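You operate a simulated robot arm through the tools that you are given. There is no shell and no other tool. Be economical: measure what you need, move in short steps, check, and stop when the job is done.

Carry out the task below with a simulated robot arm. There is one attempt and no reset: what you move stays moved.

Task
Put things in order on the top of the middle wall-side table. At the end: the cream post from the top of the middle wall-side table stands where the grey piece of clay stood; the cream table sign (marked "TABLE D") from the top of the middle wall-side table stands on top of the wooden block (marked "HOUSE"); the tube (marked "WHITE") from the top of the middle wall-side table is on the yellow carton (marked "INK"); the grey piece of clay from the top of the middle wall-side table stands where the cream table sign stood; whatever was shut is shut again. Leave all else as you found it, and nothing knocked over.

The check looks at the end state, three seconds after you hand in, the way a careful person would. Anything else that was tipped, shoved, dropped, spilled or broken makes it a failure.

Robot
A 7-joint arm with a two-finger parallel gripper, fixed in place. Base frame: the origin is at the foot of the arm, x ahead of it, y to its left, z up; the work surface is at about z = 740. Units: mm, degrees, N and s.
With the tool pointing down near the work surface it reaches from about 300 to 680 mm from the base axis. Its first joint turns from -66.0 to 66.0 degrees. Payload 1.57 kg.
The tool frame sits at the grasp point between the pads (the TCP): z along the fingers, y along the line on which they close. The tips reach 30 mm beyond it. Largest opening 110 mm; finger width 24, thickness 12; the body of the gripper, 48 by 112 mm, starts 78 mm behind the TCP.
Orientation is told as [roll, pitch, yaw] about the base's x, y, z axes, in that order, counted from this pose: with the fingers straight down and closing along the base's y, the tool's x points along the base's -x, its y along +y and its z along -z.

Tools
- The arm moves only by the tool step_arm. Its argument "rows" is a list of rows, each a list of 7 numbers: the opening in per cent of the stroke, from 0 (shut) to 100 (fully open), then the shift along the base's x, y, z in mm, then the turn, a rotation vector about the base's x, y, z in degrees. In form: [[gripper, tx, ty, tz, rx, ry, rz], ...]. A call has 1 to 20 rows; each row shifts and turns the commanded pose from where the row before left it. A row lasts 0.2 s, in which the tool goes at most 50 mm and 8.6 degrees; a call with a longer step from one row to the next is refused whole, and so is a gripper value outside its range. Where a pose cannot be reached the arm comes as near as it can. A force on the tool above 40 N (or 10 N above the force at the start of the call, whichever is more), or a blocked arm, ends the call early, and 0.2 s more pass. The fingers move at their own pace (about 108 mm/s each) and stop on an object; they squeeze with about 25 N. The grip force told is the motor's: it shows also when the fingers shut on nothing. Time passes only in rows, and 0.2 s behind the last, so rows that do not move let the fingers close. The reply holds the time, the measured pose of the TCP, the force on the tool along the base axes, the opening and the grip force, in the units named above and with some noise, with the torque about the TCP (base axes, N m) and any sound that the robot's microphone picked up, and new pictures: "show" is both (left out), scene, wrist or none.
- Cameras (640 x 400 px; columns grow to the right, rows downward): "scene" is fixed at [162.4, -393.8, 1392.8]; the picture's right is [0.78, -0.63, 0.00], its down [-0.43, -0.53, -0.73] and it looks along [0.46, 0.57, -0.68] (base axes); focal length 242 px, centre (320, 200). "wrist" rides on the gripper at [70, 16, -141] in the tool frame; the picture's right is [-0.23, 0.97, 0.00], its down [-0.86, -0.20, -0.48] and it looks along [-0.47, -0.11, 0.88] (tool axes); focal length 222 px, centre (320, 200). There is no depth. A picture from a camera that has moved, and an enlarged one, comes with that camera's place and axes in the base frame and with its lens.
- close_up(camera, box): a new picture of the part [left, top, right, bottom] of that camera's present view, enlarged. The clock stands still meanwhile.
- sign_off(): hands the job in; it is judged then, once.

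Work in short steps. Places have to be worked out from the pictures, the camera data and where the tool is seen: move nearer, look again, correct. Check each grasp and each placing, and mend what went wrong. You have 120 turns and 200 pictures in all, those below and enlarged ones among them. Open the gripper and draw the arm clear of the work before you hand the job in, unless the task says otherwise; then end with one line.

The tools are called after "Request:" by a JSON object that holds its "method" and its "body". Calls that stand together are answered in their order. step_arm: Moves the arm, as the interface text tells. Its arguments: {"type":"object","properties":{"rows":{"type":"array"},"show":{"type":"string","enum":["both","scene","wrist","none"]}},"required":["rows"]} The other tools are called the same way: close_up (camera, box) takes an enlarged picture of a part of a camera's view; sign_off () hands the job in.

At the start:

```text
t: 0.0
eef_pos: [436.9, -179.4, 1172.4]
ee_rot: [0.0, -0.1, 0.1]
contact_force: [-0.3, 0.3, -0.2]
torque: [-0.01, -0.01, 0.03]
width: 109.9
grip_force: 0.1
```

scene: 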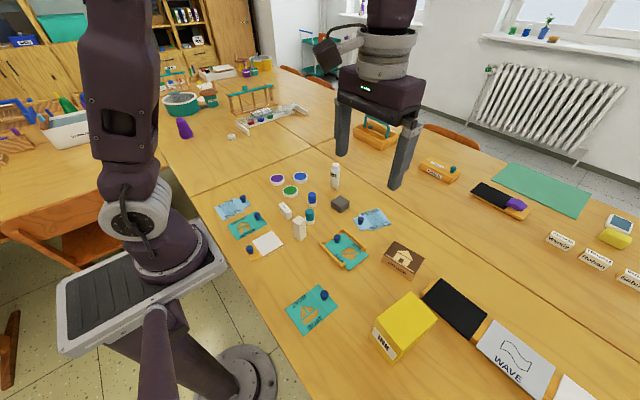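
wrist: 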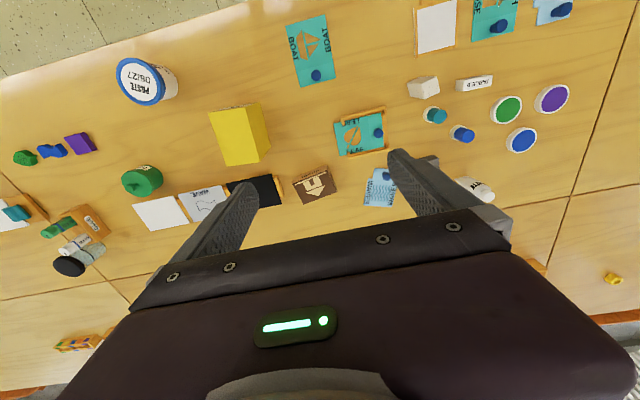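

I'll look closely at the objects first.

Request:
{"method": "close_up", "body": {"camera": "scene", "box": [200, 150, 420, 290]}}

Request:
{"method": "close_up", "body": {"camera": "scene", "box": [340, 220, 560, 360]}}

Request:
{"method": "close_up", "body": {"camera": "wrist", "box": [380, 0, 620, 200]}}

Request:
{"method": "close_up", "body": {"camera": "wrist", "box": [0, 40, 300, 300]}}

```text
2.86 times, centred on (310, 220) of scene
camera zoom: at [162.4, -393.8, 1392.8], right [0.78, -0.63, 0.0], down [-0.43, -0.53, -0.73], along [0.46, 0.57, -0.68], focal length 691 px, centre (349, 143)
```

zoom: 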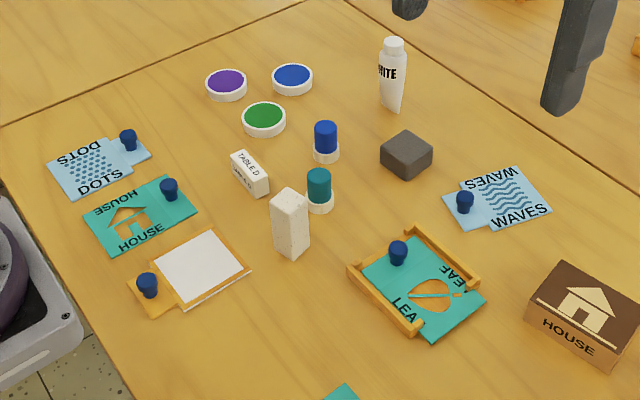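

```text
2.86 times, centred on (450, 290) of scene
camera zoom: at [162.4, -393.8, 1392.8], right [0.78, -0.63, 0.0], down [-0.43, -0.53, -0.73], along [0.46, 0.57, -0.68], focal length 691 px, centre (-51, -57)
```

zoom: 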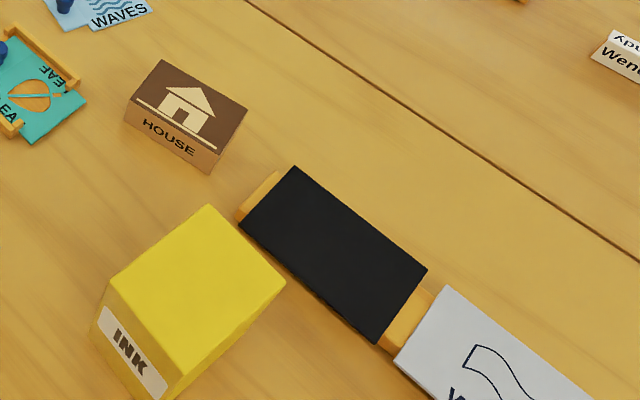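

```text
2.00 times, centred on (500, 100) of wrist
camera zoom: at [367.7, -162.8, 1312.2], right [0.23, 0.97, 0.0], down [0.86, -0.2, 0.48], along [0.47, -0.11, -0.88], focal length 444 px, centre (-40, 400)
```

zoom: 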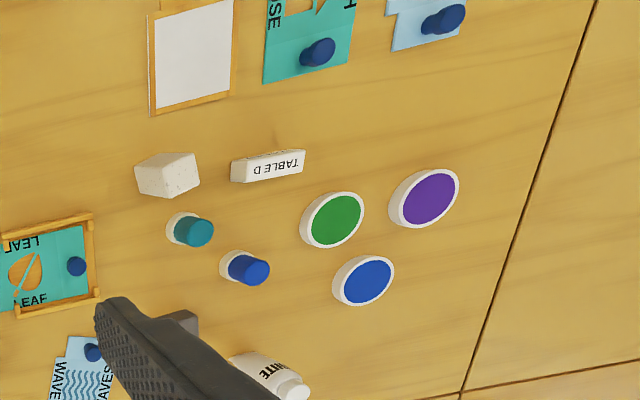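

```text
1.54 times, centred on (150, 170) of wrist
camera zoom: at [367.7, -162.8, 1312.2], right [0.23, 0.97, 0.0], down [0.86, -0.2, 0.48], along [0.47, -0.11, -0.88], focal length 342 px, centre (582, 246)
```

zoom: 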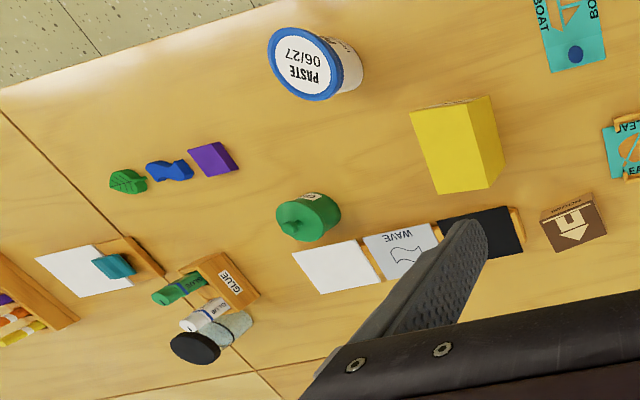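

Now moving the wrist camera to view the left cluster (post ≈ (431,52), clay ≈ (637,70), tube ≈ (700,170)) from nearer.

Request:
{"method": "step_arm", "body": {"rows": [[100, -10, 34, -23, 0, 0, 0], [100, -10, 34, -23, 0, 0, 0], [100, -10, 34, -23, 0, 0, 0], [100, -10, 34, -23, 0, 0, 0], [100, -10, 34, -23, 0, 0, 0], [100, -10, 34, -23, 0, 0, 0], [100, -7, 36, -24, 0, 0, 0], [100, 0, 0, 0, 0, 0, 0]], "show": "wrist"}}

```text
t: 1.8
eef_pos: [369.1, 61.1, 1008.8]
ee_rot: [0.0, 0.0, 0.0]
contact_force: [0.1, 0.7, -0.1]
torque: [-0.02, -0.04, 0.0]
width: 110.0
grip_force: 0.1
camera wrist: at [300.2, 78.6, 1150.0], right [0.23, 0.97, 0.0], down [0.86, -0.2, 0.48], along [0.47, -0.11, -0.88], focal length 222 px, centre (320, 200)
```

wrist: 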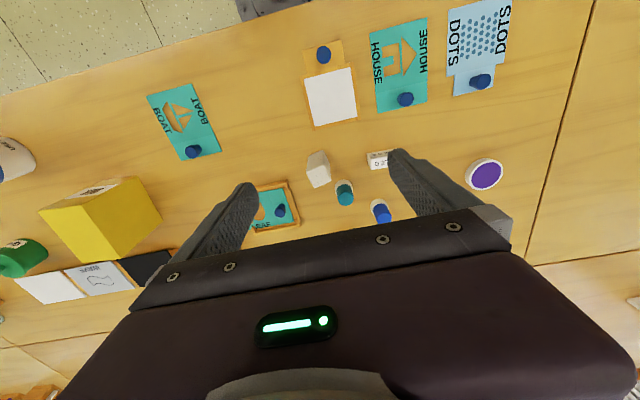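

The gripper hides the farther part, so I shift forward and left for a clearer view.

Request:
{"method": "step_arm", "body": {"rows": [[100, 40, 12, 0, 0, 0, 0], [100, 40, 12, 0, 0, 0, 0], [100, 40, 12, 0, 0, 0, 0], [100, 0, 0, 0, 0, 0, 0]], "show": "wrist"}}

Request:
{"method": "close_up", "body": {"camera": "wrist", "box": [220, 40, 420, 200]}}

```text
t: 2.8
eef_pos: [491.6, 97.1, 1011.0]
ee_rot: [0.0, -0.1, 0.0]
contact_force: [-0.4, 1.0, 0.7]
torque: [0.01, 0.0, -0.01]
width: 110.0
grip_force: 0.0
camera wrist: at [422.5, 114.2, 1150.8], right [0.23, 0.97, 0.0], down [0.86, -0.2, 0.48], along [0.47, -0.11, -0.88], focal length 222 px, centre (320, 200)
```

wrist: 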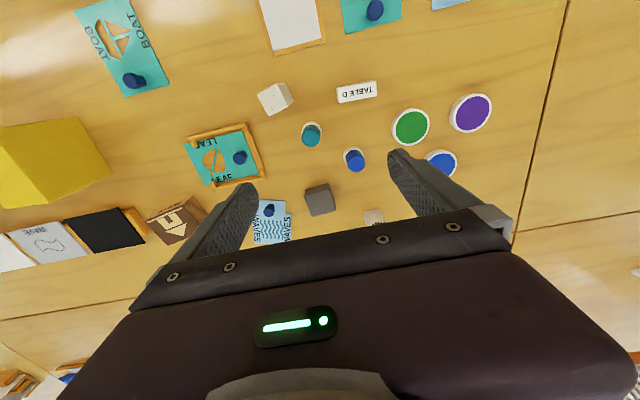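

```text
2.50 times, centred on (320, 120) of wrist
camera zoom: at [422.5, 114.2, 1150.8], right [0.23, 0.97, 0.0], down [0.86, -0.2, 0.48], along [0.47, -0.11, -0.88], focal length 555 px, centre (320, 400)
```

zoom: 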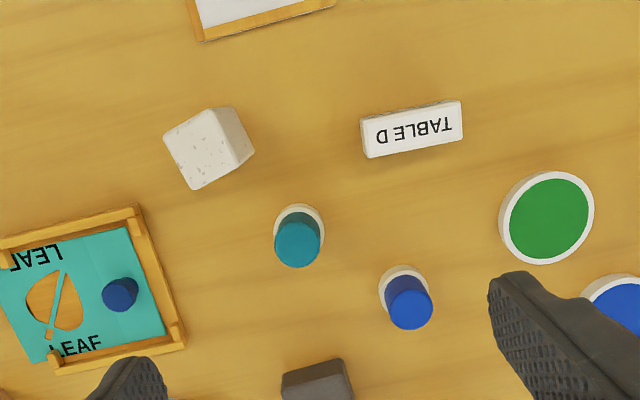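

Positions so far: sign ≈ (453,166) long along y (~61 mm), post ≈ (431,48) ~95 tall, clay ≈ (626,67). Look at the sign's shape and the house block/carton in detail.

Request:
{"method": "close_up", "body": {"camera": "scene", "box": [260, 180, 324, 220]}}

Request:
{"method": "close_up", "body": {"camera": "scene", "box": [365, 220, 461, 280]}}

Request:
{"method": "close_up", "body": {"camera": "wrist", "box": [0, 110, 260, 270]}}

Request:
{"method": "close_up", "body": {"camera": "scene", "box": [360, 280, 456, 370]}}

```text
10.00 times, centred on (292, 200) of scene
camera zoom: at [162.4, -393.8, 1392.8], right [0.78, -0.63, 0.0], down [-0.43, -0.53, -0.73], along [0.46, 0.57, -0.68], focal length 2417 px, centre (600, 200)
```

zoom: 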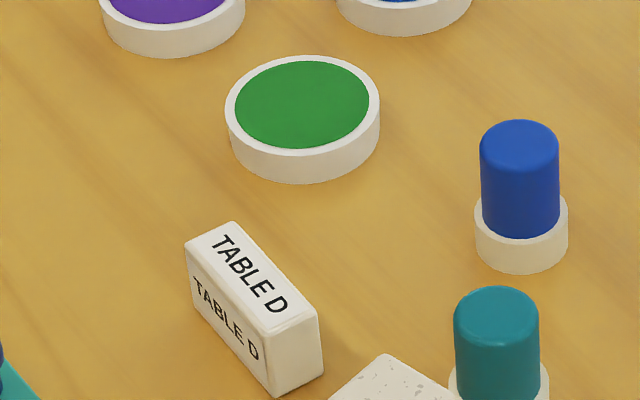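

```text
6.67 times, centred on (413, 250) of scene
camera zoom: at [162.4, -393.8, 1392.8], right [0.78, -0.63, 0.0], down [-0.43, -0.53, -0.73], along [0.46, 0.57, -0.68], focal length 1611 px, centre (-300, -133)
```

zoom: 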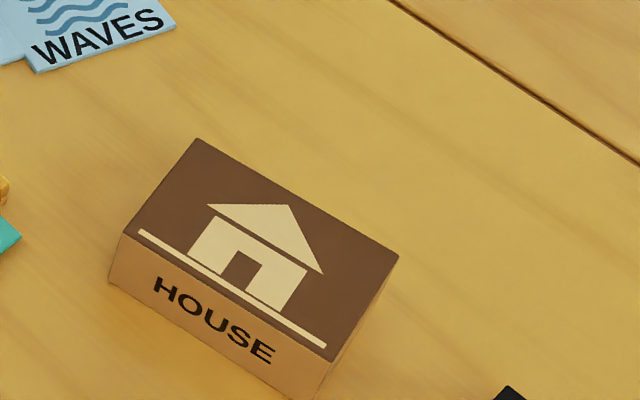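

```text
2.46 times, centred on (130, 190) of wrist
camera zoom: at [422.5, 114.2, 1150.8], right [0.23, 0.97, 0.0], down [0.86, -0.2, 0.48], along [0.47, -0.11, -0.88], focal length 547 px, centre (788, 225)
```

zoom: 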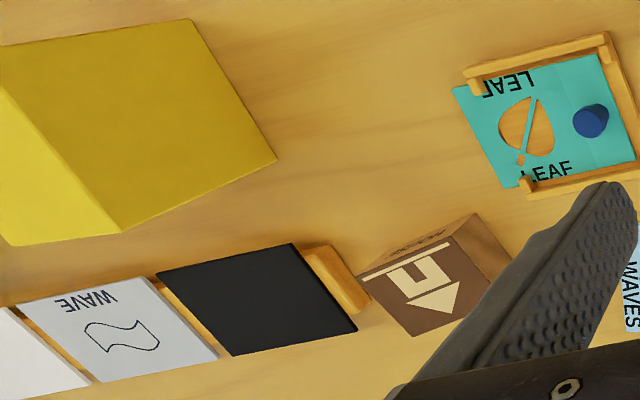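

```text
4.44 times, centred on (408, 325) of scene
camera zoom: at [162.4, -393.8, 1392.8], right [0.78, -0.63, 0.0], down [-0.43, -0.53, -0.73], along [0.46, 0.57, -0.68], focal length 1074 px, centre (-71, -356)
```

zoom: 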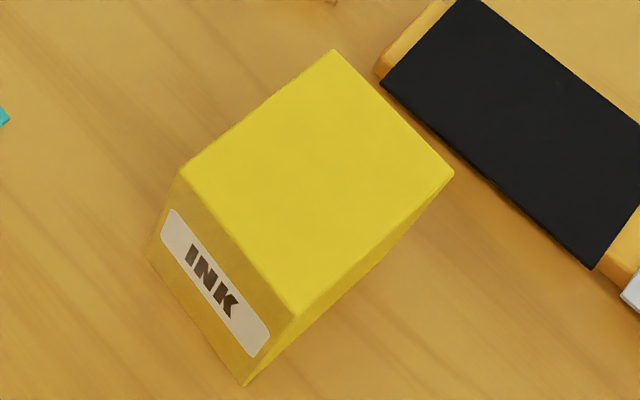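

Sign is a plain bar. I go above it with the fingers closing along y (its length).

Request:
{"method": "step_arm", "body": {"rows": [[100, -9.5, 17.2, -40, 0, 0, 0], [100, -9.5, 17.2, -40, 0, 0, 0], [100, -9.5, 17.2, -40, 0, 0, 0], [100, -9.5, 17.3, -26, 0, 0, -3], [100, 0, 0, 0, 0, 0, 0]]}}

```text
t: 4.0
eef_pos: [450.7, 165.6, 861.1]
ee_rot: [0.0, -0.1, -3.0]
contact_force: [-0.5, 0.6, 0.5]
torque: [-0.01, 0.01, -0.01]
width: 110.0
grip_force: 0.1
camera wrist: at [381.9, 185.9, 1001.3], right [0.28, 0.96, 0.0], down [0.84, -0.24, 0.48], along [0.46, -0.13, -0.88], focal length 222 px, centre (320, 200)
```

scene: 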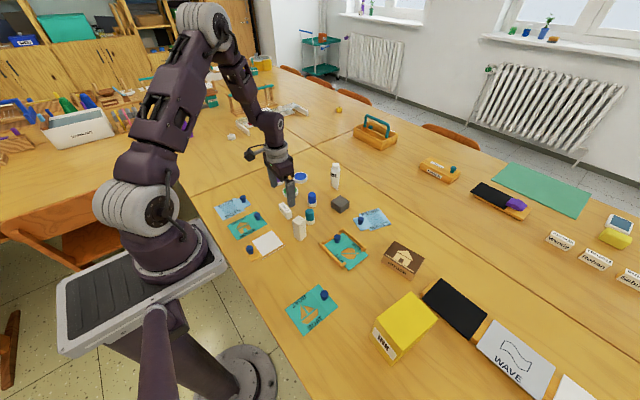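
wrist: 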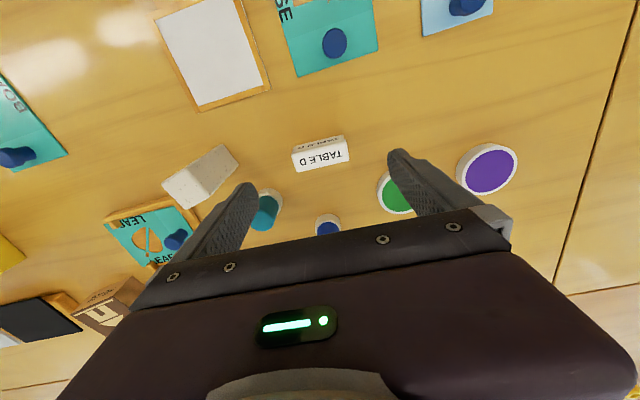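

Sign centre confirmed at ≈ (454,165.5), aligned. Descend to z≈775 and close.

Request:
{"method": "step_arm", "body": {"rows": [[100, 3.3, 0, -30, 0, 0, -0.6], [100, 0, 0, -30, 0, 0, 0], [100, 0, 0, -26, 0, 0, 0], [100, 0, 0, 0, 0, 0, 0], [45, 0, 0, 0, 0, 0, 0], [45, 0, 0, 0, 0, 0, 0], [45, 0, 0, 0, 0, 0, 0]], "show": "both"}}

```text
t: 5.6
eef_pos: [454.9, 162.9, 777.6]
ee_rot: [0.0, 0.0, -3.6]
contact_force: [-0.1, -0.7, 0.0]
torque: [-0.01, -0.01, -0.02]
width: 58.7
grip_force: 24.5
camera wrist: at [387.2, 184.6, 918.1], right [0.29, 0.96, 0.0], down [0.84, -0.25, 0.48], along [0.46, -0.14, -0.88], focal length 222 px, centre (320, 200)
```

scene: 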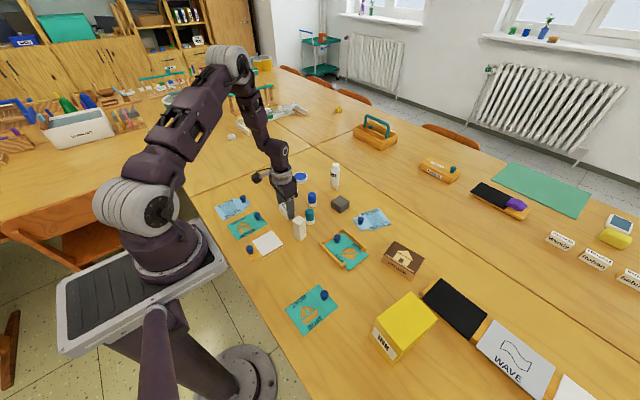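
wrist: 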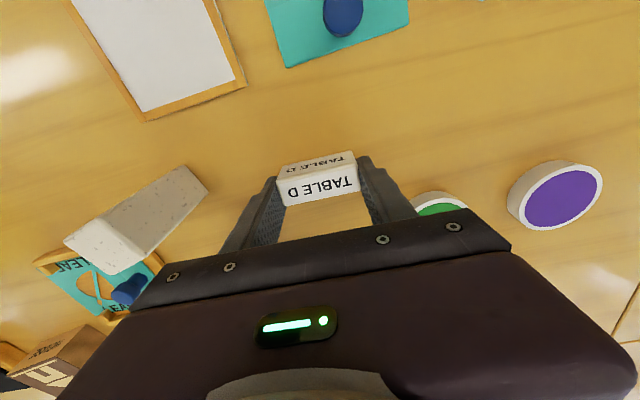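

Sign gripped (58.7 mm). Lift and carry toward the HOUSE block, stopping short to view it.

Request:
{"method": "step_arm", "body": {"rows": [[45, 0, 0, 40, 0, 0, 0], [45, 0, 0, 45, 0, 0, 0], [45, 0, 0, 45, 0, 0, 0], [45, 14, -35, 10, 0, 0, 0], [45, 14, -37, 10, 0, 0, 0], [45, 14, -37, 10, 0, 0, 0], [45, 14, -37, 0, 0, 0, 0], [45, 14, -37, 0, 0, 0, 0], [45, 14, -37, 0, 0, 0, 0], [45, 14, -37, 0, 0, 0, 0], [45, 14, -37, 0, 0, 0, 0], [45, 0, 0, 0, 0, 0, 0]], "show": "wrist"}}

Request:
{"method": "close_up", "body": {"camera": "wrist", "box": [0, 60, 260, 260]}}

```text
t: 8.2
eef_pos: [565.6, -129.6, 938.3]
ee_rot: [0.0, -0.1, -3.6]
contact_force: [-0.6, -1.0, 0.9]
torque: [0.02, 0.02, 0.0]
width: 58.7
grip_force: 24.5
camera wrist: at [498.4, -108.3, 1079.0], right [0.29, 0.96, 0.0], down [0.84, -0.25, 0.48], along [0.46, -0.14, -0.88], focal length 222 px, centre (320, 200)
```

wrist: 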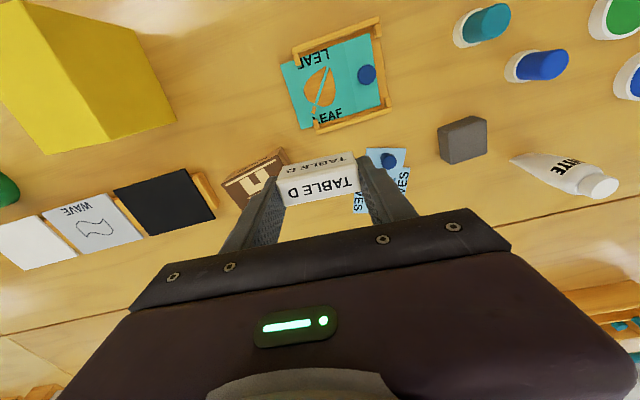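

```text
2.00 times, centred on (130, 160) of wrist
camera zoom: at [498.4, -108.3, 1079.0], right [0.29, 0.96, 0.0], down [0.84, -0.25, 0.48], along [0.46, -0.14, -0.88], focal length 444 px, centre (700, 280)
```

zoom: 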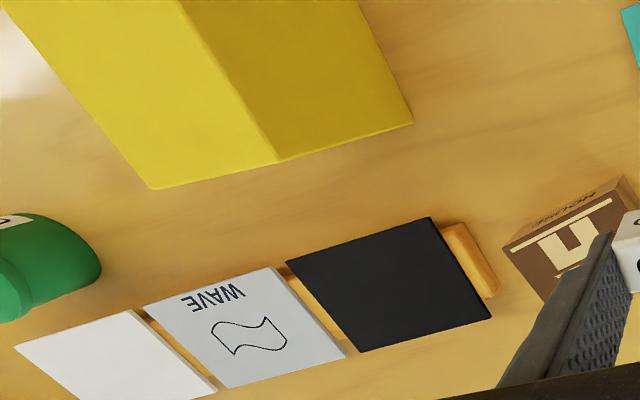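

Block top ≈ z 780, centre ≈ (616,-233), turned ≈12°. Carton top ≈ z 856, centre ≈ (437,-351). Moving the sign above the block.

Request:
{"method": "step_arm", "body": {"rows": [[45, 16, -34, 0, 0, 0, 8], [45, 17, -34, 0, 0, 0, 8], [45, 17, -35, 0, 0, 0, 0], [45, 0, 0, -35, 0, 0, 0], [45, 0, 0, -35, 0, 0, 0], [45, 0, 0, 0, 0, 0, 0]], "show": "both"}}

Request:
{"method": "close_up", "body": {"camera": "scene", "box": [350, 190, 478, 290]}}

```text
t: 9.6
eef_pos: [614.7, -230.9, 867.7]
ee_rot: [0.1, 0.1, 12.4]
contact_force: [-0.7, 0.1, -0.2]
torque: [0.01, 0.03, 0.03]
width: 58.4
grip_force: 25.2
camera wrist: at [544.6, -229.7, 1008.0], right [0.01, 1.0, 0.0], down [0.88, -0.01, 0.48], along [0.48, -0.01, -0.88], focal length 222 px, centre (320, 200)
```

scene: 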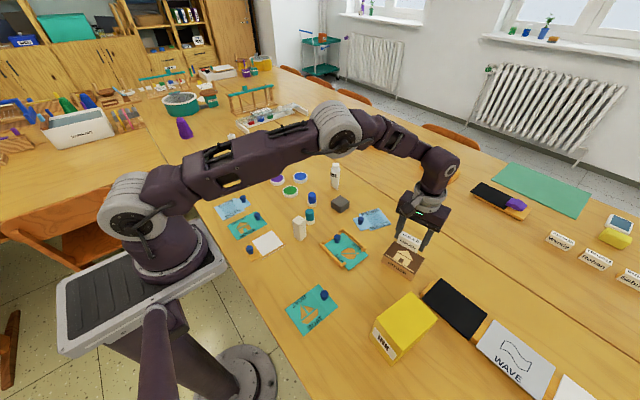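
wrist: 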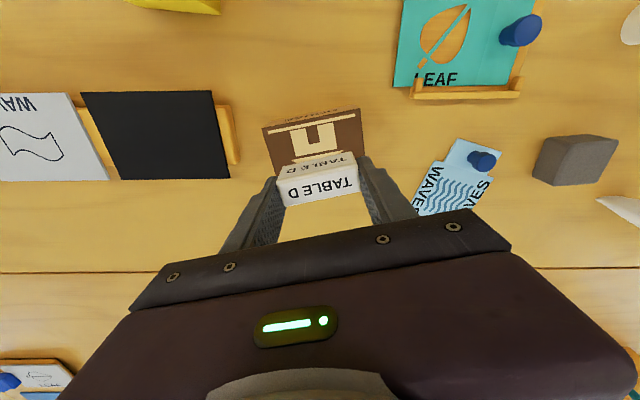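

```text
4.00 times, centred on (414, 240) of scene
camera zoom: at [162.4, -393.8, 1392.8], right [0.78, -0.63, 0.0], down [-0.43, -0.53, -0.73], along [0.46, 0.57, -0.68], focal length 967 px, centre (-56, 40)
```

zoom: 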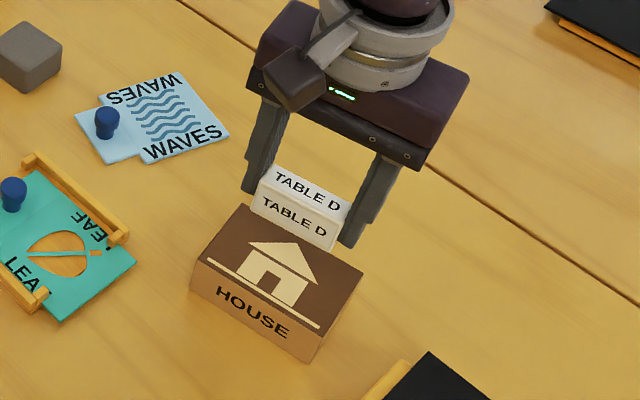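

Aligned above the block centre. Descend to just above contact.

Request:
{"method": "step_arm", "body": {"rows": [[45, 0, 0, -20, 0, 0, 0], [45, 0, 0, -15, 0, 0, 0], [45, 0, 0, -5, 0, 0, 0], [45, 0, 0, 0, 0, 0, 0]], "show": "scene"}}

Request:
{"method": "close_up", "body": {"camera": "scene", "box": [380, 220, 444, 280]}}

```text
t: 10.6
eef_pos: [617.5, -232.8, 826.2]
ee_rot: [0.0, 0.1, 12.4]
contact_force: [-1.0, -0.1, 0.1]
torque: [0.01, 0.0, 0.02]
width: 58.7
grip_force: 25.3
```

scene: 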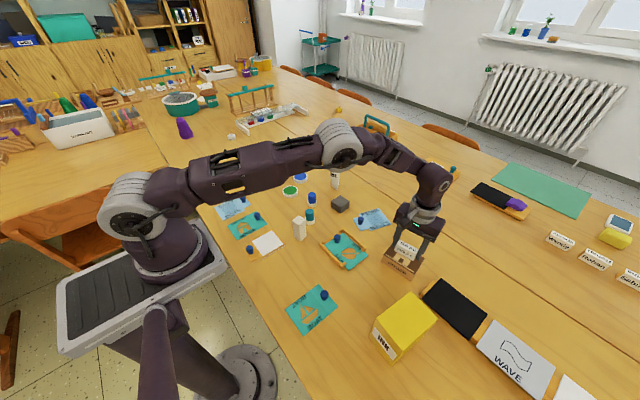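

```text
6.67 times, centred on (412, 250) of scene
camera zoom: at [162.4, -393.8, 1392.8], right [0.78, -0.63, 0.0], down [-0.43, -0.53, -0.73], along [0.46, 0.57, -0.68], focal length 1611 px, centre (-293, -133)
```

zoom: 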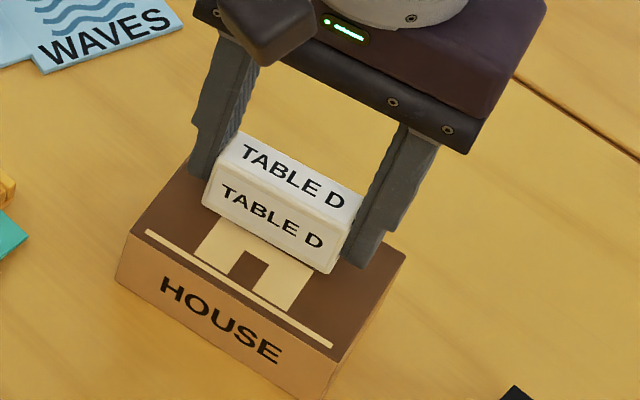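

Sign is just above the block; creep down until contact force appears.

Request:
{"method": "step_arm", "body": {"rows": [[45, -2, 0, -2, 0, 0, 0], [45, 0, 0, -2, 0, 0, 0], [45, 0, 0, 0, 0, 0, 0]], "show": "none"}}

Request:
{"method": "step_arm", "body": {"rows": [[45, 0, 0, -2, 0, 0, 0], [45, 0, 0, 0, 0, 0, 0]], "show": "none"}}

```text
t: 11.4
eef_pos: [614.8, -232.2, 822.7]
ee_rot: [0.1, 0.0, 12.4]
contact_force: [0.3, 0.2, -0.4]
torque: [0.04, 0.02, 0.0]
width: 58.6
grip_force: 24.7
```

```text
t: 12.0
eef_pos: [616.2, -231.7, 821.5]
ee_rot: [0.0, 0.0, 12.4]
contact_force: [-0.4, 0.8, 0.5]
torque: [0.0, 0.0, 0.06]
width: 58.6
grip_force: 24.7
```

Request:
{"method": "step_arm", "body": {"rows": [[45, 0, 0, -1.5, 0, 0, 0], [45, 0, 0, 0, 0, 0, 0]], "show": "none"}}

Request:
{"method": "step_arm", "body": {"rows": [[45, 0, 0, -1.5, 0, 0, 0], [45, 0, 0, 0, 0, 0, 0]], "show": "none"}}

Request:
{"method": "close_up", "body": {"camera": "scene", "box": [380, 220, 444, 280]}}

```text
t: 12.6
eef_pos: [614.8, -231.8, 819.9]
ee_rot: [0.0, -0.1, 12.3]
contact_force: [-0.5, 0.7, -0.4]
torque: [0.02, -0.02, 0.02]
width: 58.6
grip_force: 25.0
```

```text
t: 13.2
eef_pos: [613.9, -231.1, 817.3]
ee_rot: [-0.1, 0.0, 12.4]
contact_force: [-0.2, 0.4, -0.2]
torque: [0.01, -0.01, 0.02]
width: 58.7
grip_force: 25.3
```

```text
6.67 times, centred on (412, 250) of scene
camera zoom: at [162.4, -393.8, 1392.8], right [0.78, -0.63, 0.0], down [-0.43, -0.53, -0.73], along [0.46, 0.57, -0.68], focal length 1611 px, centre (-293, -133)
```

zoom: 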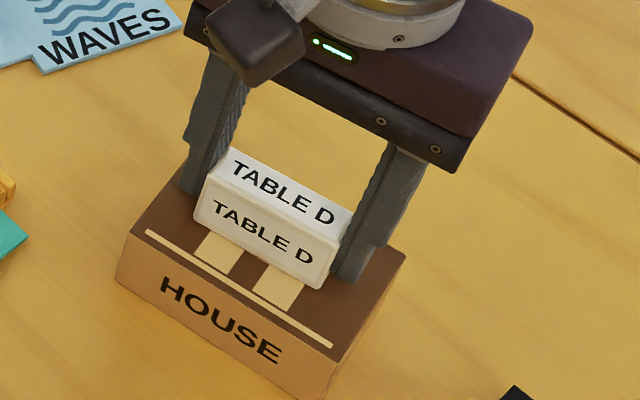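

No contact yet; continue creeping down.

Request:
{"method": "step_arm", "body": {"rows": [[45, 1, -3, -1.5, 0, 0, 0], [45, 0, 0, 0, 0, 0, 0]], "show": "none"}}

Request:
{"method": "step_arm", "body": {"rows": [[45, 0, 0, -1.5, 0, 0, 0], [45, 0, 0, 0, 0, 0, 0]], "show": "none"}}

Request:
{"method": "step_arm", "body": {"rows": [[45, 0, 0, -1.5, 0, 0, 0], [45, 0, 0, 0, 0, 0, 0]], "show": "none"}}

```text
t: 13.8
eef_pos: [615.7, -235.7, 817.7]
ee_rot: [0.0, 0.0, 12.5]
contact_force: [-0.8, 2.5, 4.7]
torque: [0.04, 0.05, -0.01]
width: 58.5
grip_force: 25.1
```

```text
t: 14.4
eef_pos: [616.6, -235.0, 817.7]
ee_rot: [-0.1, -0.2, 12.5]
contact_force: [-1.9, 3.1, 21.3]
torque: [0.15, 0.19, -0.02]
width: 58.8
grip_force: 25.3
```

```text
t: 15.0
eef_pos: [616.6, -235.9, 815.8]
ee_rot: [-0.1, -0.1, 12.4]
contact_force: [2.9, 2.1, 22.8]
torque: [0.05, -0.01, 0.01]
width: 58.8
grip_force: 25.2
```

Contact (≈20 N). Ease up slightly, open, and lift away.

Request:
{"method": "step_arm", "body": {"rows": [[45, 0, 0, 1.5, 0, 0, 0], [45, 0, 0, 1, 0, 0, 0], [56, 0, 0, 0, 0, 0, 0], [75, 0, 0, 0, 0, 0, 0], [75, 0, 0, 20, 0, 0, 0], [75, 0, 0, 40, 0, 0, 0], [75, 0, 0, 40, 0, 0, 0], [75, 0, 20, 40, 0, 0, 0]], "show": "scene"}}

Request:
{"method": "close_up", "body": {"camera": "scene", "box": [380, 220, 444, 280]}}

```text
t: 16.8
eef_pos: [618.2, -213.3, 955.1]
ee_rot: [0.0, 0.0, 12.3]
contact_force: [-0.7, -0.3, 0.7]
torque: [-0.03, -0.01, 0.01]
width: 82.3
grip_force: 0.0
```

scene: 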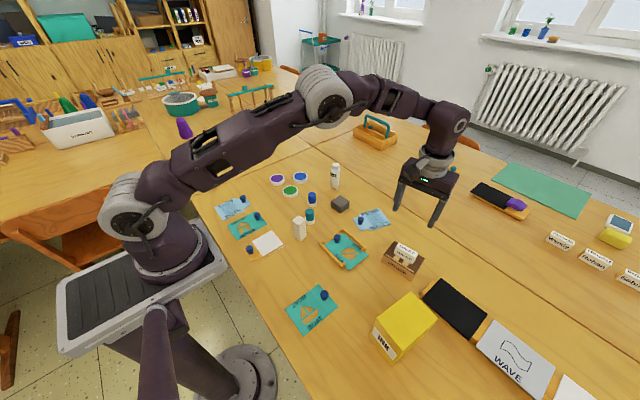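

```text
6.67 times, centred on (412, 250) of scene
camera zoom: at [162.4, -393.9, 1392.9], right [0.78, -0.63, 0.0], down [-0.43, -0.53, -0.73], along [0.46, 0.57, -0.68], focal length 1611 px, centre (-293, -133)
```

zoom: 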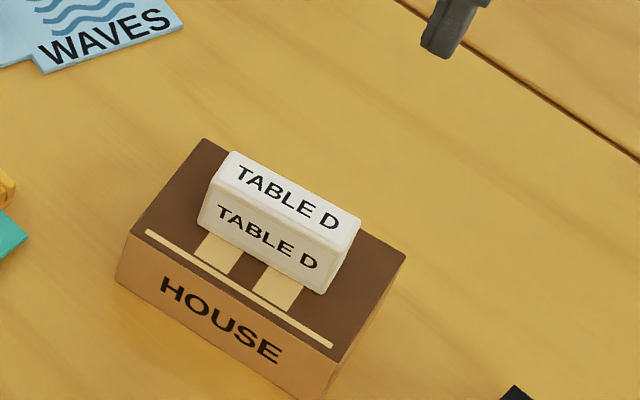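

Sign stands on the block. Next the clay: move to a viewing position behind it.

Request:
{"method": "step_arm", "body": {"rows": [[100, -10, 45, 0, 0, 0, -6], [100, -10, 45, 0, 0, 0, -6.3], [100, -10, 45, 0, 0, 0, 0], [100, -10, 45, 0, 0, 0, 0], [100, -10, 45, 0, 0, 0, 0], [100, -10, 45, 0, 0, 0, 0], [100, 0, 10, 0, 0, 0, 0], [100, 0, 0, 0, 0, 0, 0]], "show": "wrist"}}

Request:
{"method": "close_up", "body": {"camera": "wrist", "box": [220, 60, 420, 210]}}

Request:
{"method": "close_up", "body": {"camera": "scene", "box": [320, 180, 384, 220]}}

```text
t: 18.6
eef_pos: [553.8, 64.9, 957.5]
ee_rot: [-0.1, 0.0, 0.1]
contact_force: [0.4, -0.1, -0.1]
torque: [0.01, -0.02, -0.01]
width: 110.0
grip_force: 0.1
camera wrist: at [484.8, 81.6, 1097.0], right [0.23, 0.97, 0.0], down [0.86, -0.2, 0.48], along [0.47, -0.11, -0.88], focal length 222 px, centre (320, 200)
```

wrist: 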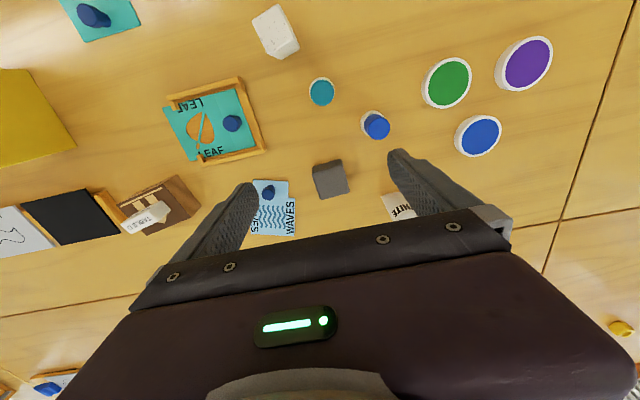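

```text
2.67 times, centred on (320, 135) of wrist
camera zoom: at [484.8, 81.6, 1097.0], right [0.23, 0.97, 0.0], down [0.86, -0.2, 0.48], along [0.47, -0.11, -0.88], focal length 592 px, centre (320, 373)
```

zoom: 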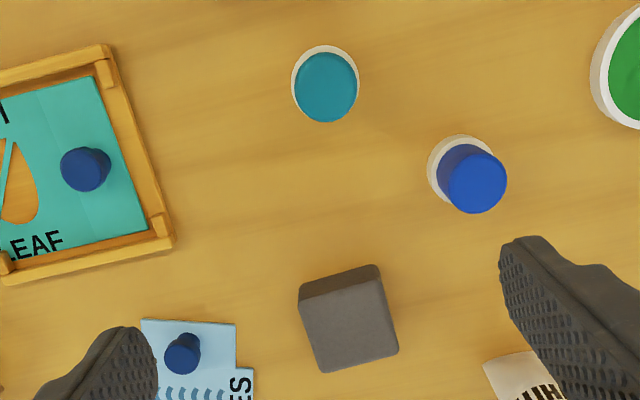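

```text
10.00 times, centred on (352, 200) of scene
camera zoom: at [162.4, -393.8, 1392.8], right [0.78, -0.63, 0.0], down [-0.43, -0.53, -0.73], along [0.46, 0.57, -0.68], focal length 2417 px, centre (0, 200)
```

zoom: 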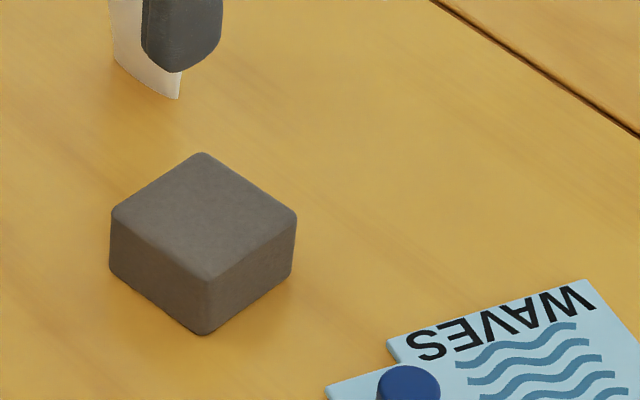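

Clay: 47×48×29 mm, centre ≈ (633.5,66), turned ≈ +4.5°. Move above with a reduced opening (to stay clear of WAVES plate) and descend.

Request:
{"method": "step_arm", "body": {"rows": [[76, 27, 0.5, -25, 0, 0, 4.4], [76, 27, 0.5, -30, 0, 0, 0], [76, 25.7, 0, -30, 0, 0, 0], [76, 0, 0, -30, 0, 0, 0], [76, 0, 0, 0, 0, 0, 0]], "show": "both"}}

```text
t: 19.8
eef_pos: [633.2, 63.8, 841.2]
ee_rot: [0.0, 0.0, 4.4]
contact_force: [0.7, -0.3, 0.6]
torque: [-0.02, 0.02, -0.02]
width: 83.8
grip_force: 0.1
camera wrist: at [564.7, 75.4, 981.2], right [0.15, 0.99, 0.0], down [0.87, -0.13, 0.48], along [0.47, -0.07, -0.88], focal length 222 px, centre (320, 200)
```

scene: 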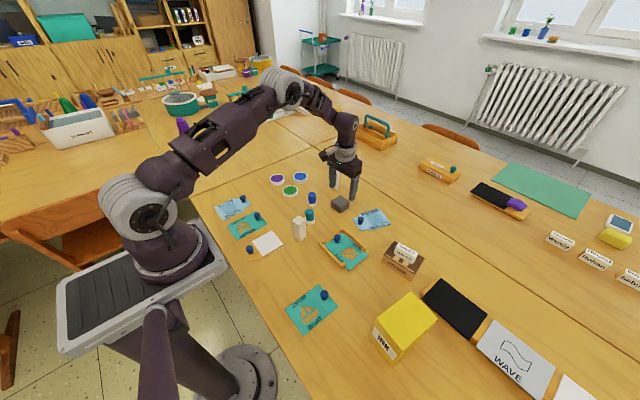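
wrist: 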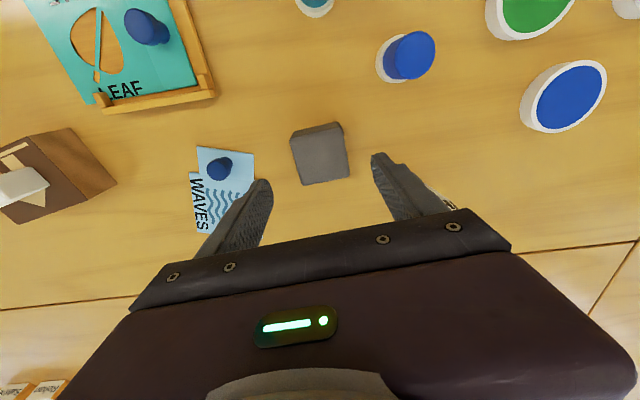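

Clay centre refined ≈ (631,67). Descend and grip.

Request:
{"method": "step_arm", "body": {"rows": [[76, -1.5, 3, -30, 0, 0, 0], [76, 0, 0, -30, 0, 0, 0], [76, 0, 0, -7, 0, 0, 0], [76, 0, 0, 0, 0, 0, 0], [30, 0, 0, 0, 0, 0, 0], [30, 0, 0, 0, 0, 0, 0], [30, 0, 0, 0, 0, 0, 0]], "show": "both"}}

```text
t: 21.4
eef_pos: [634.3, 69.4, 773.7]
ee_rot: [0.1, 0.0, 4.4]
contact_force: [-0.4, 0.3, 0.4]
torque: [0.01, -0.06, 0.01]
width: 51.6
grip_force: 24.5
camera wrist: at [563.9, 82.0, 914.6], right [0.15, 0.99, 0.0], down [0.87, -0.13, 0.48], along [0.47, -0.07, -0.88], focal length 222 px, centre (320, 200)
```

scene: 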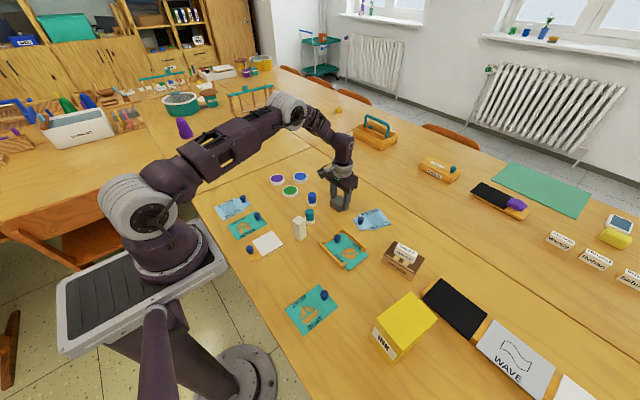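
wrist: 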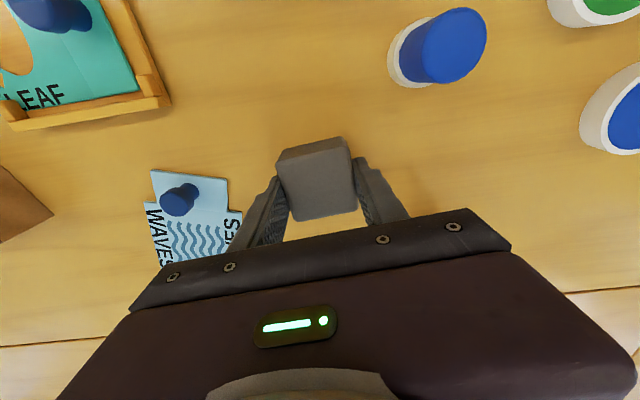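

Clay gripped. Lift and carry to the sign's old spot (454,165).

Request:
{"method": "step_arm", "body": {"rows": [[30, 0, 0, 40, 0, 0, 0], [30, 0, 0, 45, 0, 0, 0], [30, -10, 5, 30, 0, 0, -4], [30, -34, 18, 0, 0, 0, -4], [30, -34, 18, 0, 0, 0, 0], [30, -34, 18, 0, 0, 0, 0], [30, -34, 18, 0, 0, 0, 0], [30, -31, 19, 0, 0, 0, 0], [30, 0, 0, 0, 0, 0, 0]], "show": "both"}}

```text
t: 23.4
eef_pos: [454.1, 162.9, 889.8]
ee_rot: [0.1, 0.0, -3.5]
contact_force: [0.1, -0.2, -1.8]
torque: [-0.01, 0.0, -0.01]
width: 51.4
grip_force: 25.1
camera wrist: at [385.7, 183.7, 1030.7], right [0.29, 0.96, 0.0], down [0.84, -0.25, 0.48], along [0.46, -0.14, -0.88], focal length 222 px, centre (320, 200)
```

scene: 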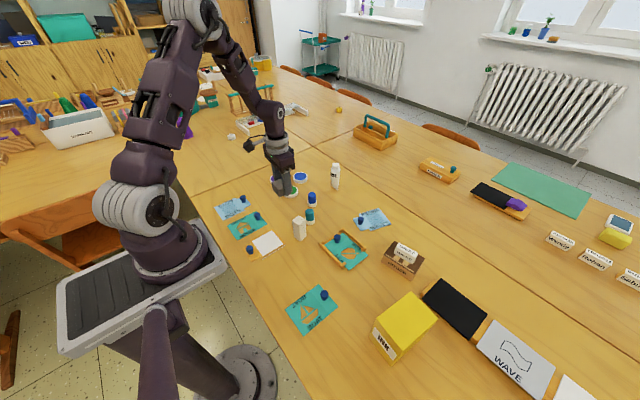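
wrist: 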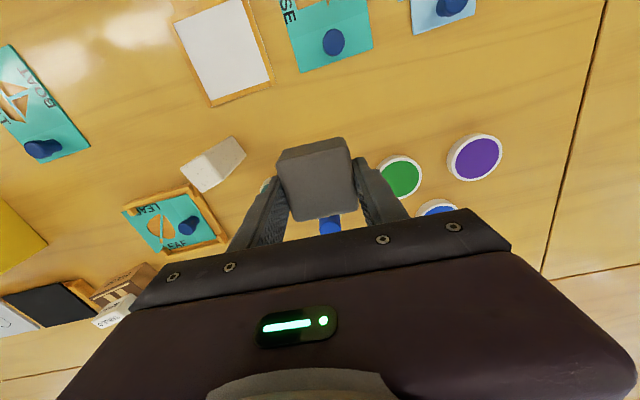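

Descend to near the table.

Request:
{"method": "step_arm", "body": {"rows": [[30, 0.5, 1.5, -40, 0, 0, 0], [30, 0, 0, -40, 0, 0, 0], [30, 0, 0, -28, 0, 0, 0], [30, 0, 0, -4, 0, 0, 0], [30, 0, 0, 0, 0, 0, 0]], "show": "none"}}

Request:
{"method": "step_arm", "body": {"rows": [[30, 0, 0, -2, 0, 0, 0], [30, 0, 0, 0, 0, 0, 0]], "show": "wrist"}}

```text
t: 24.6
eef_pos: [456.7, 165.7, 777.3]
ee_rot: [0.0, 0.0, -3.5]
contact_force: [0.2, 0.2, -1.6]
torque: [0.03, -0.02, -0.01]
width: 51.4
grip_force: 24.7
```

```text
t: 25.2
eef_pos: [457.8, 166.3, 776.9]
ee_rot: [0.1, -0.1, -3.4]
contact_force: [-0.5, -0.2, -0.6]
torque: [0.02, 0.0, -0.02]
width: 51.3
grip_force: 25.2
camera wrist: at [389.0, 187.6, 916.0], right [0.29, 0.96, 0.0], down [0.84, -0.25, 0.48], along [0.46, -0.14, -0.88], focal length 222 px, centre (320, 200)
```

wrist: 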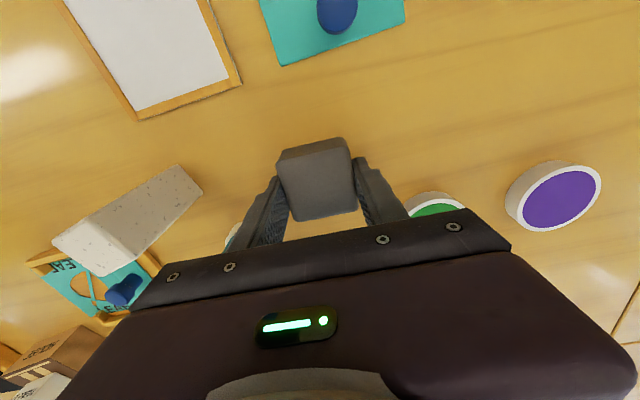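

Request:
{"method": "step_arm", "body": {"rows": [[30, -1, -1, -1.5, 0, 0, 0], [30, 0, 0, 0, 0, 0, 0]], "show": "none"}}

Request:
{"method": "step_arm", "body": {"rows": [[30, 0, 0, -1.5, 0, 0, 0], [30, 0, 0, 0, 0, 0, 0]], "show": "none"}}

```text
t: 25.8
eef_pos: [456.9, 165.0, 773.4]
ee_rot: [0.0, 0.0, -3.5]
contact_force: [-0.7, 0.7, 2.5]
torque: [-0.05, -0.09, 0.02]
width: 51.2
grip_force: 25.4
```

```text
t: 26.4
eef_pos: [455.4, 165.2, 774.4]
ee_rot: [0.0, 0.0, -3.5]
contact_force: [-3.8, -3.0, 23.1]
torque: [-0.05, 0.05, 0.02]
width: 51.7
grip_force: 25.0
```

Table contact. Release and lift straight up.

Request:
{"method": "step_arm", "body": {"rows": [[30, 0, 0, 1.5, 0, 0, 0], [55, 0, 0, 0, 0, 0, 0], [75, 0, 0, 0, 0, 0, 0], [75, 0, 0, 0, 0, 0, 0], [75, 0, 0, 35, 0, 0, 0], [75, 0, 0, 45, 0, 0, 0], [75, 0, 0, 45, 0, 0, 0], [75, 0, 0, 20, 0, 0, 0], [75, 0, 0, 0, 0, 0, 0]], "show": "both"}}

Request:
{"method": "close_up", "body": {"camera": "wrist", "box": [160, 90, 360, 215]}}

```text
t: 28.4
eef_pos: [458.0, 167.0, 920.2]
ee_rot: [0.0, 0.0, -3.5]
contact_force: [0.3, -0.7, 0.0]
torque: [0.0, 0.01, -0.01]
width: 82.8
grip_force: 0.0
camera wrist: at [389.9, 188.5, 1059.5], right [0.29, 0.96, 0.0], down [0.84, -0.25, 0.48], along [0.46, -0.14, -0.88], focal length 222 px, centre (320, 200)
```

scene: 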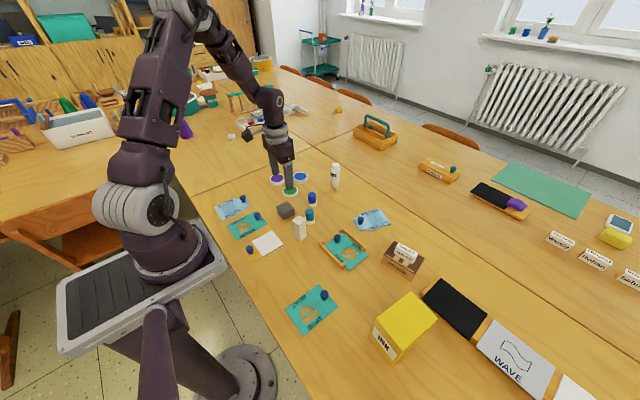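
wrist: 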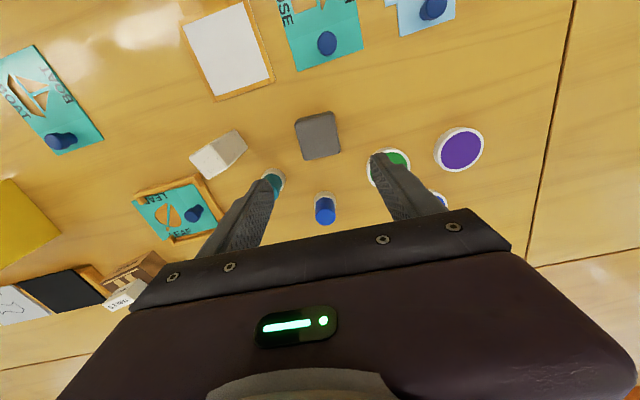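

```text
3.20 times, centred on (260, 152) of wrist
camera zoom: at [389.9, 188.5, 1059.5], right [0.29, 0.96, 0.0], down [0.84, -0.25, 0.48], along [0.46, -0.14, -0.88], focal length 711 px, centre (512, 352)
```

zoom: 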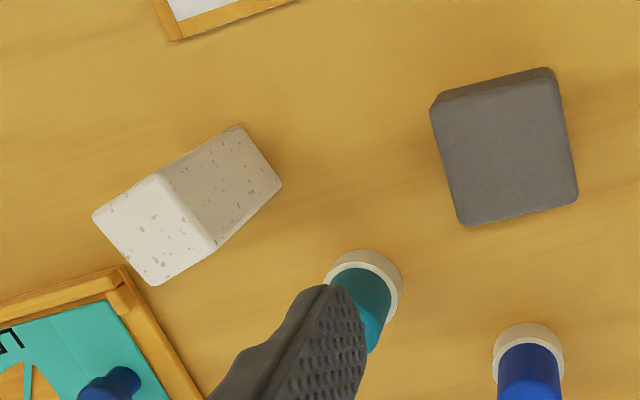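

Clay is at (453,167) – good. Post: centre ≈ (433,44), ~79 tall, turned ≈ +15°. Move above it.

Request:
{"method": "step_arm", "body": {"rows": [[55, -8, -40, -5, 0, 0, 6], [55, -8, -40, -5, 0, 0, 6.5], [55, -7, -41, -5, 0, 0, 6], [55, 0, 0, 0, 0, 0, 0]], "show": "both"}}

Request:
{"method": "close_up", "body": {"camera": "wrist", "box": [240, 80, 400, 220]}}

```text
t: 29.4
eef_pos: [434.9, 42.2, 905.0]
ee_rot: [-0.1, 0.0, 15.1]
contact_force: [0.0, -0.4, 1.0]
torque: [0.01, 0.02, -0.04]
width: 60.4
grip_force: 0.1
camera wrist: at [363.6, 41.7, 1044.2], right [-0.03, 1.0, 0.0], down [0.88, 0.03, 0.48], along [0.48, 0.02, -0.88], focal length 222 px, centre (320, 200)
```

scene: 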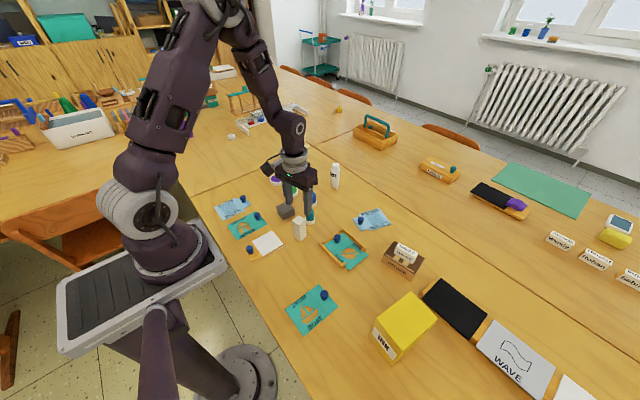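
wrist: 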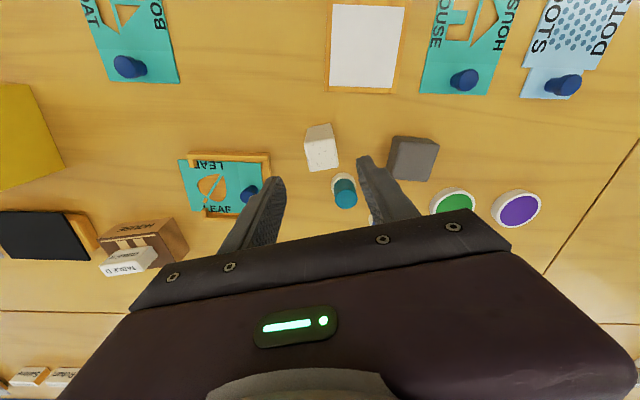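

```text
2.86 times, centred on (320, 150) of wrist
camera zoom: at [363.6, 41.7, 1044.2], right [-0.03, 1.0, 0.0], down [0.88, 0.03, 0.48], along [0.48, 0.02, -0.88], focal length 635 px, centre (320, 343)
```

zoom: 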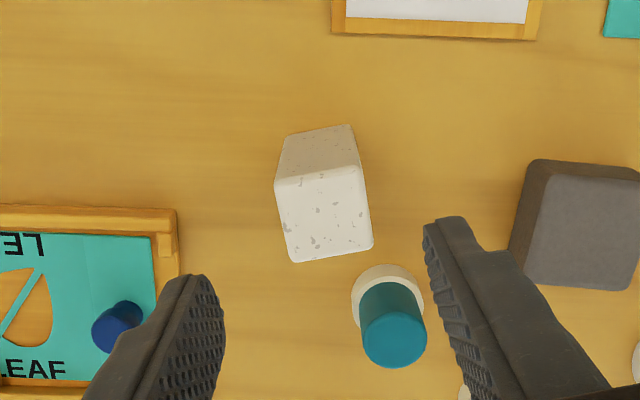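

Post top centre ≈ (433,47), yaw ≈ 13°. Adjust and descend around it.

Request:
{"method": "step_arm", "body": {"rows": [[55, -1.5, 4, -40, 0, 0, -2], [55, 0, 0, -40, 0, 0, 0], [55, 0, 0, -40, 0, 0, 0], [55, 0, 0, 0, 0, 0, 0], [15, 0, 0, 0, 0, 0, 0], [15, 0, 0, 0, 0, 0, 0], [15, 0, 0, 0, 0, 0, 0]], "show": "wrist"}}

```text
t: 31.0
eef_pos: [433.5, 50.4, 784.3]
ee_rot: [-0.1, 0.0, 13.1]
contact_force: [0.0, 0.3, -0.3]
torque: [-0.02, 0.01, 0.01]
width: 31.7
grip_force: 24.8
camera wrist: at [363.5, 51.9, 924.8], right [0.0, 1.0, 0.0], down [0.88, 0.0, 0.48], along [0.48, 0.0, -0.88], focal length 222 px, centre (320, 200)
```

wrist: 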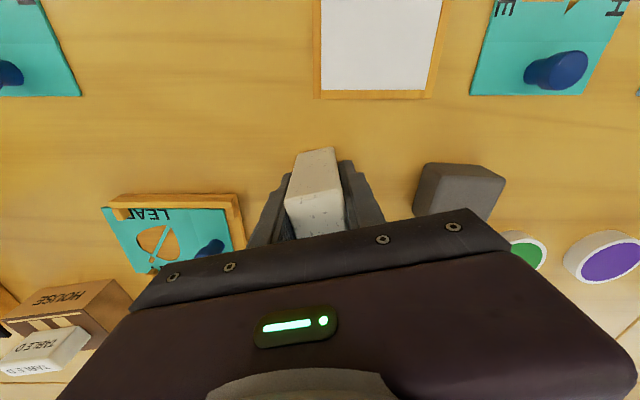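

Post gripped. Lift and carry to the clay's old spot (632,68).

Request:
{"method": "step_arm", "body": {"rows": [[15, 0, 0, 40, 0, 0, 0], [15, 0, 0, 45, 0, 0, 0], [15, 0, 0, 30, 0, 0, 0], [15, 40, 4, 0, 0, 0, -4], [15, 40, 4, 0, 0, 0, -4], [15, 40, 4, 0, 0, 0, 0], [15, 40, 4, 0, 0, 0, 0], [15, 39, 3, 0, 0, 0, 0], [15, 0, 0, 0, 0, 0, 0]], "show": "both"}}

```text
t: 33.0
eef_pos: [628.0, 67.1, 899.4]
ee_rot: [0.0, 0.0, 5.0]
contact_force: [-1.0, -0.1, -0.6]
torque: [-0.01, -0.01, -0.02]
width: 31.9
grip_force: 24.8
camera wrist: at [558.1, 77.8, 1039.3], right [0.14, 0.99, 0.0], down [0.87, -0.12, 0.48], along [0.47, -0.07, -0.88], focal length 222 px, centre (320, 200)
```

scene: 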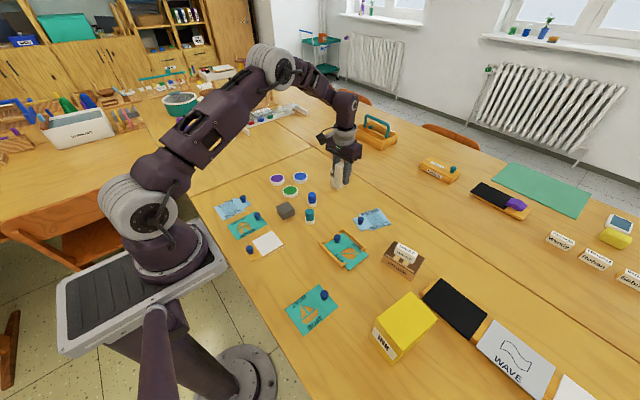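
wrist: 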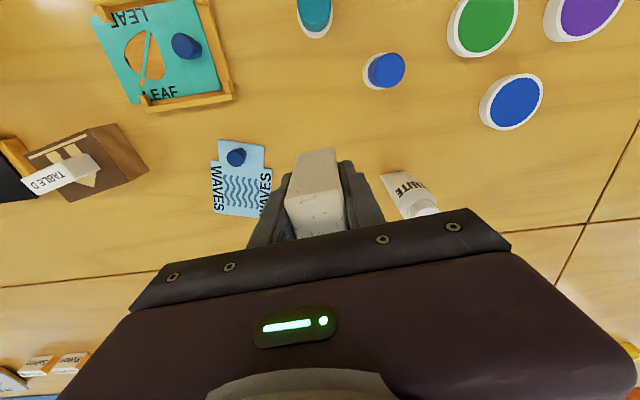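

Descend to just above the table.

Request:
{"method": "step_arm", "body": {"rows": [[15, 2, 0.5, -40, 0, 0, 0], [15, 0, 0, -40, 0, 0, 0], [15, 0, 0, -25, 0, 0, 0], [15, 0, 0, -6, 0, 0, 0], [15, 0, 0, 0, 0, 0, 0], [15, 0, 0, 0, 0, 0, 0]], "show": "none"}}

Request:
{"method": "step_arm", "body": {"rows": [[15, 0, 0, -1.5, 0, 0, 0], [15, 0, 0, 0, 0, 0, 0]], "show": "scene"}}

```text
t: 34.4
eef_pos: [631.4, 67.0, 789.3]
ee_rot: [0.0, 0.1, 5.0]
contact_force: [-0.3, -0.1, -1.1]
torque: [0.01, 0.01, 0.03]
width: 31.8
grip_force: 25.4
```

```text
t: 35.0
eef_pos: [632.6, 68.5, 786.3]
ee_rot: [0.0, 0.0, 5.0]
contact_force: [0.5, 0.1, -1.3]
torque: [0.02, -0.03, 0.03]
width: 31.6
grip_force: 24.2
```

scene: 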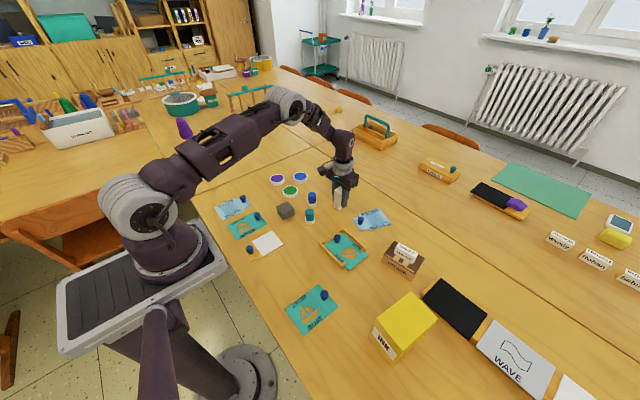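

Request:
{"method": "step_arm", "body": {"rows": [[15, 0, 0, -1.5, 0, 0, 0], [15, 0, 0, 0, 0, 0, 0]], "show": "none"}}

Request:
{"method": "step_arm", "body": {"rows": [[15, 0, 0, -1.5, 0, 0, 0], [15, 0, 0, 0, 0, 0, 0]], "show": "none"}}

```text
t: 35.6
eef_pos: [632.2, 69.3, 784.5]
ee_rot: [0.1, 0.1, 4.9]
contact_force: [-0.6, 0.2, -1.8]
torque: [0.01, 0.02, 0.0]
width: 31.8
grip_force: 24.6
```

```text
t: 36.2
eef_pos: [633.4, 68.9, 784.6]
ee_rot: [0.1, 0.0, 5.0]
contact_force: [-5.2, -1.4, 16.6]
torque: [-0.02, 0.31, -0.01]
width: 31.8
grip_force: 25.1
```

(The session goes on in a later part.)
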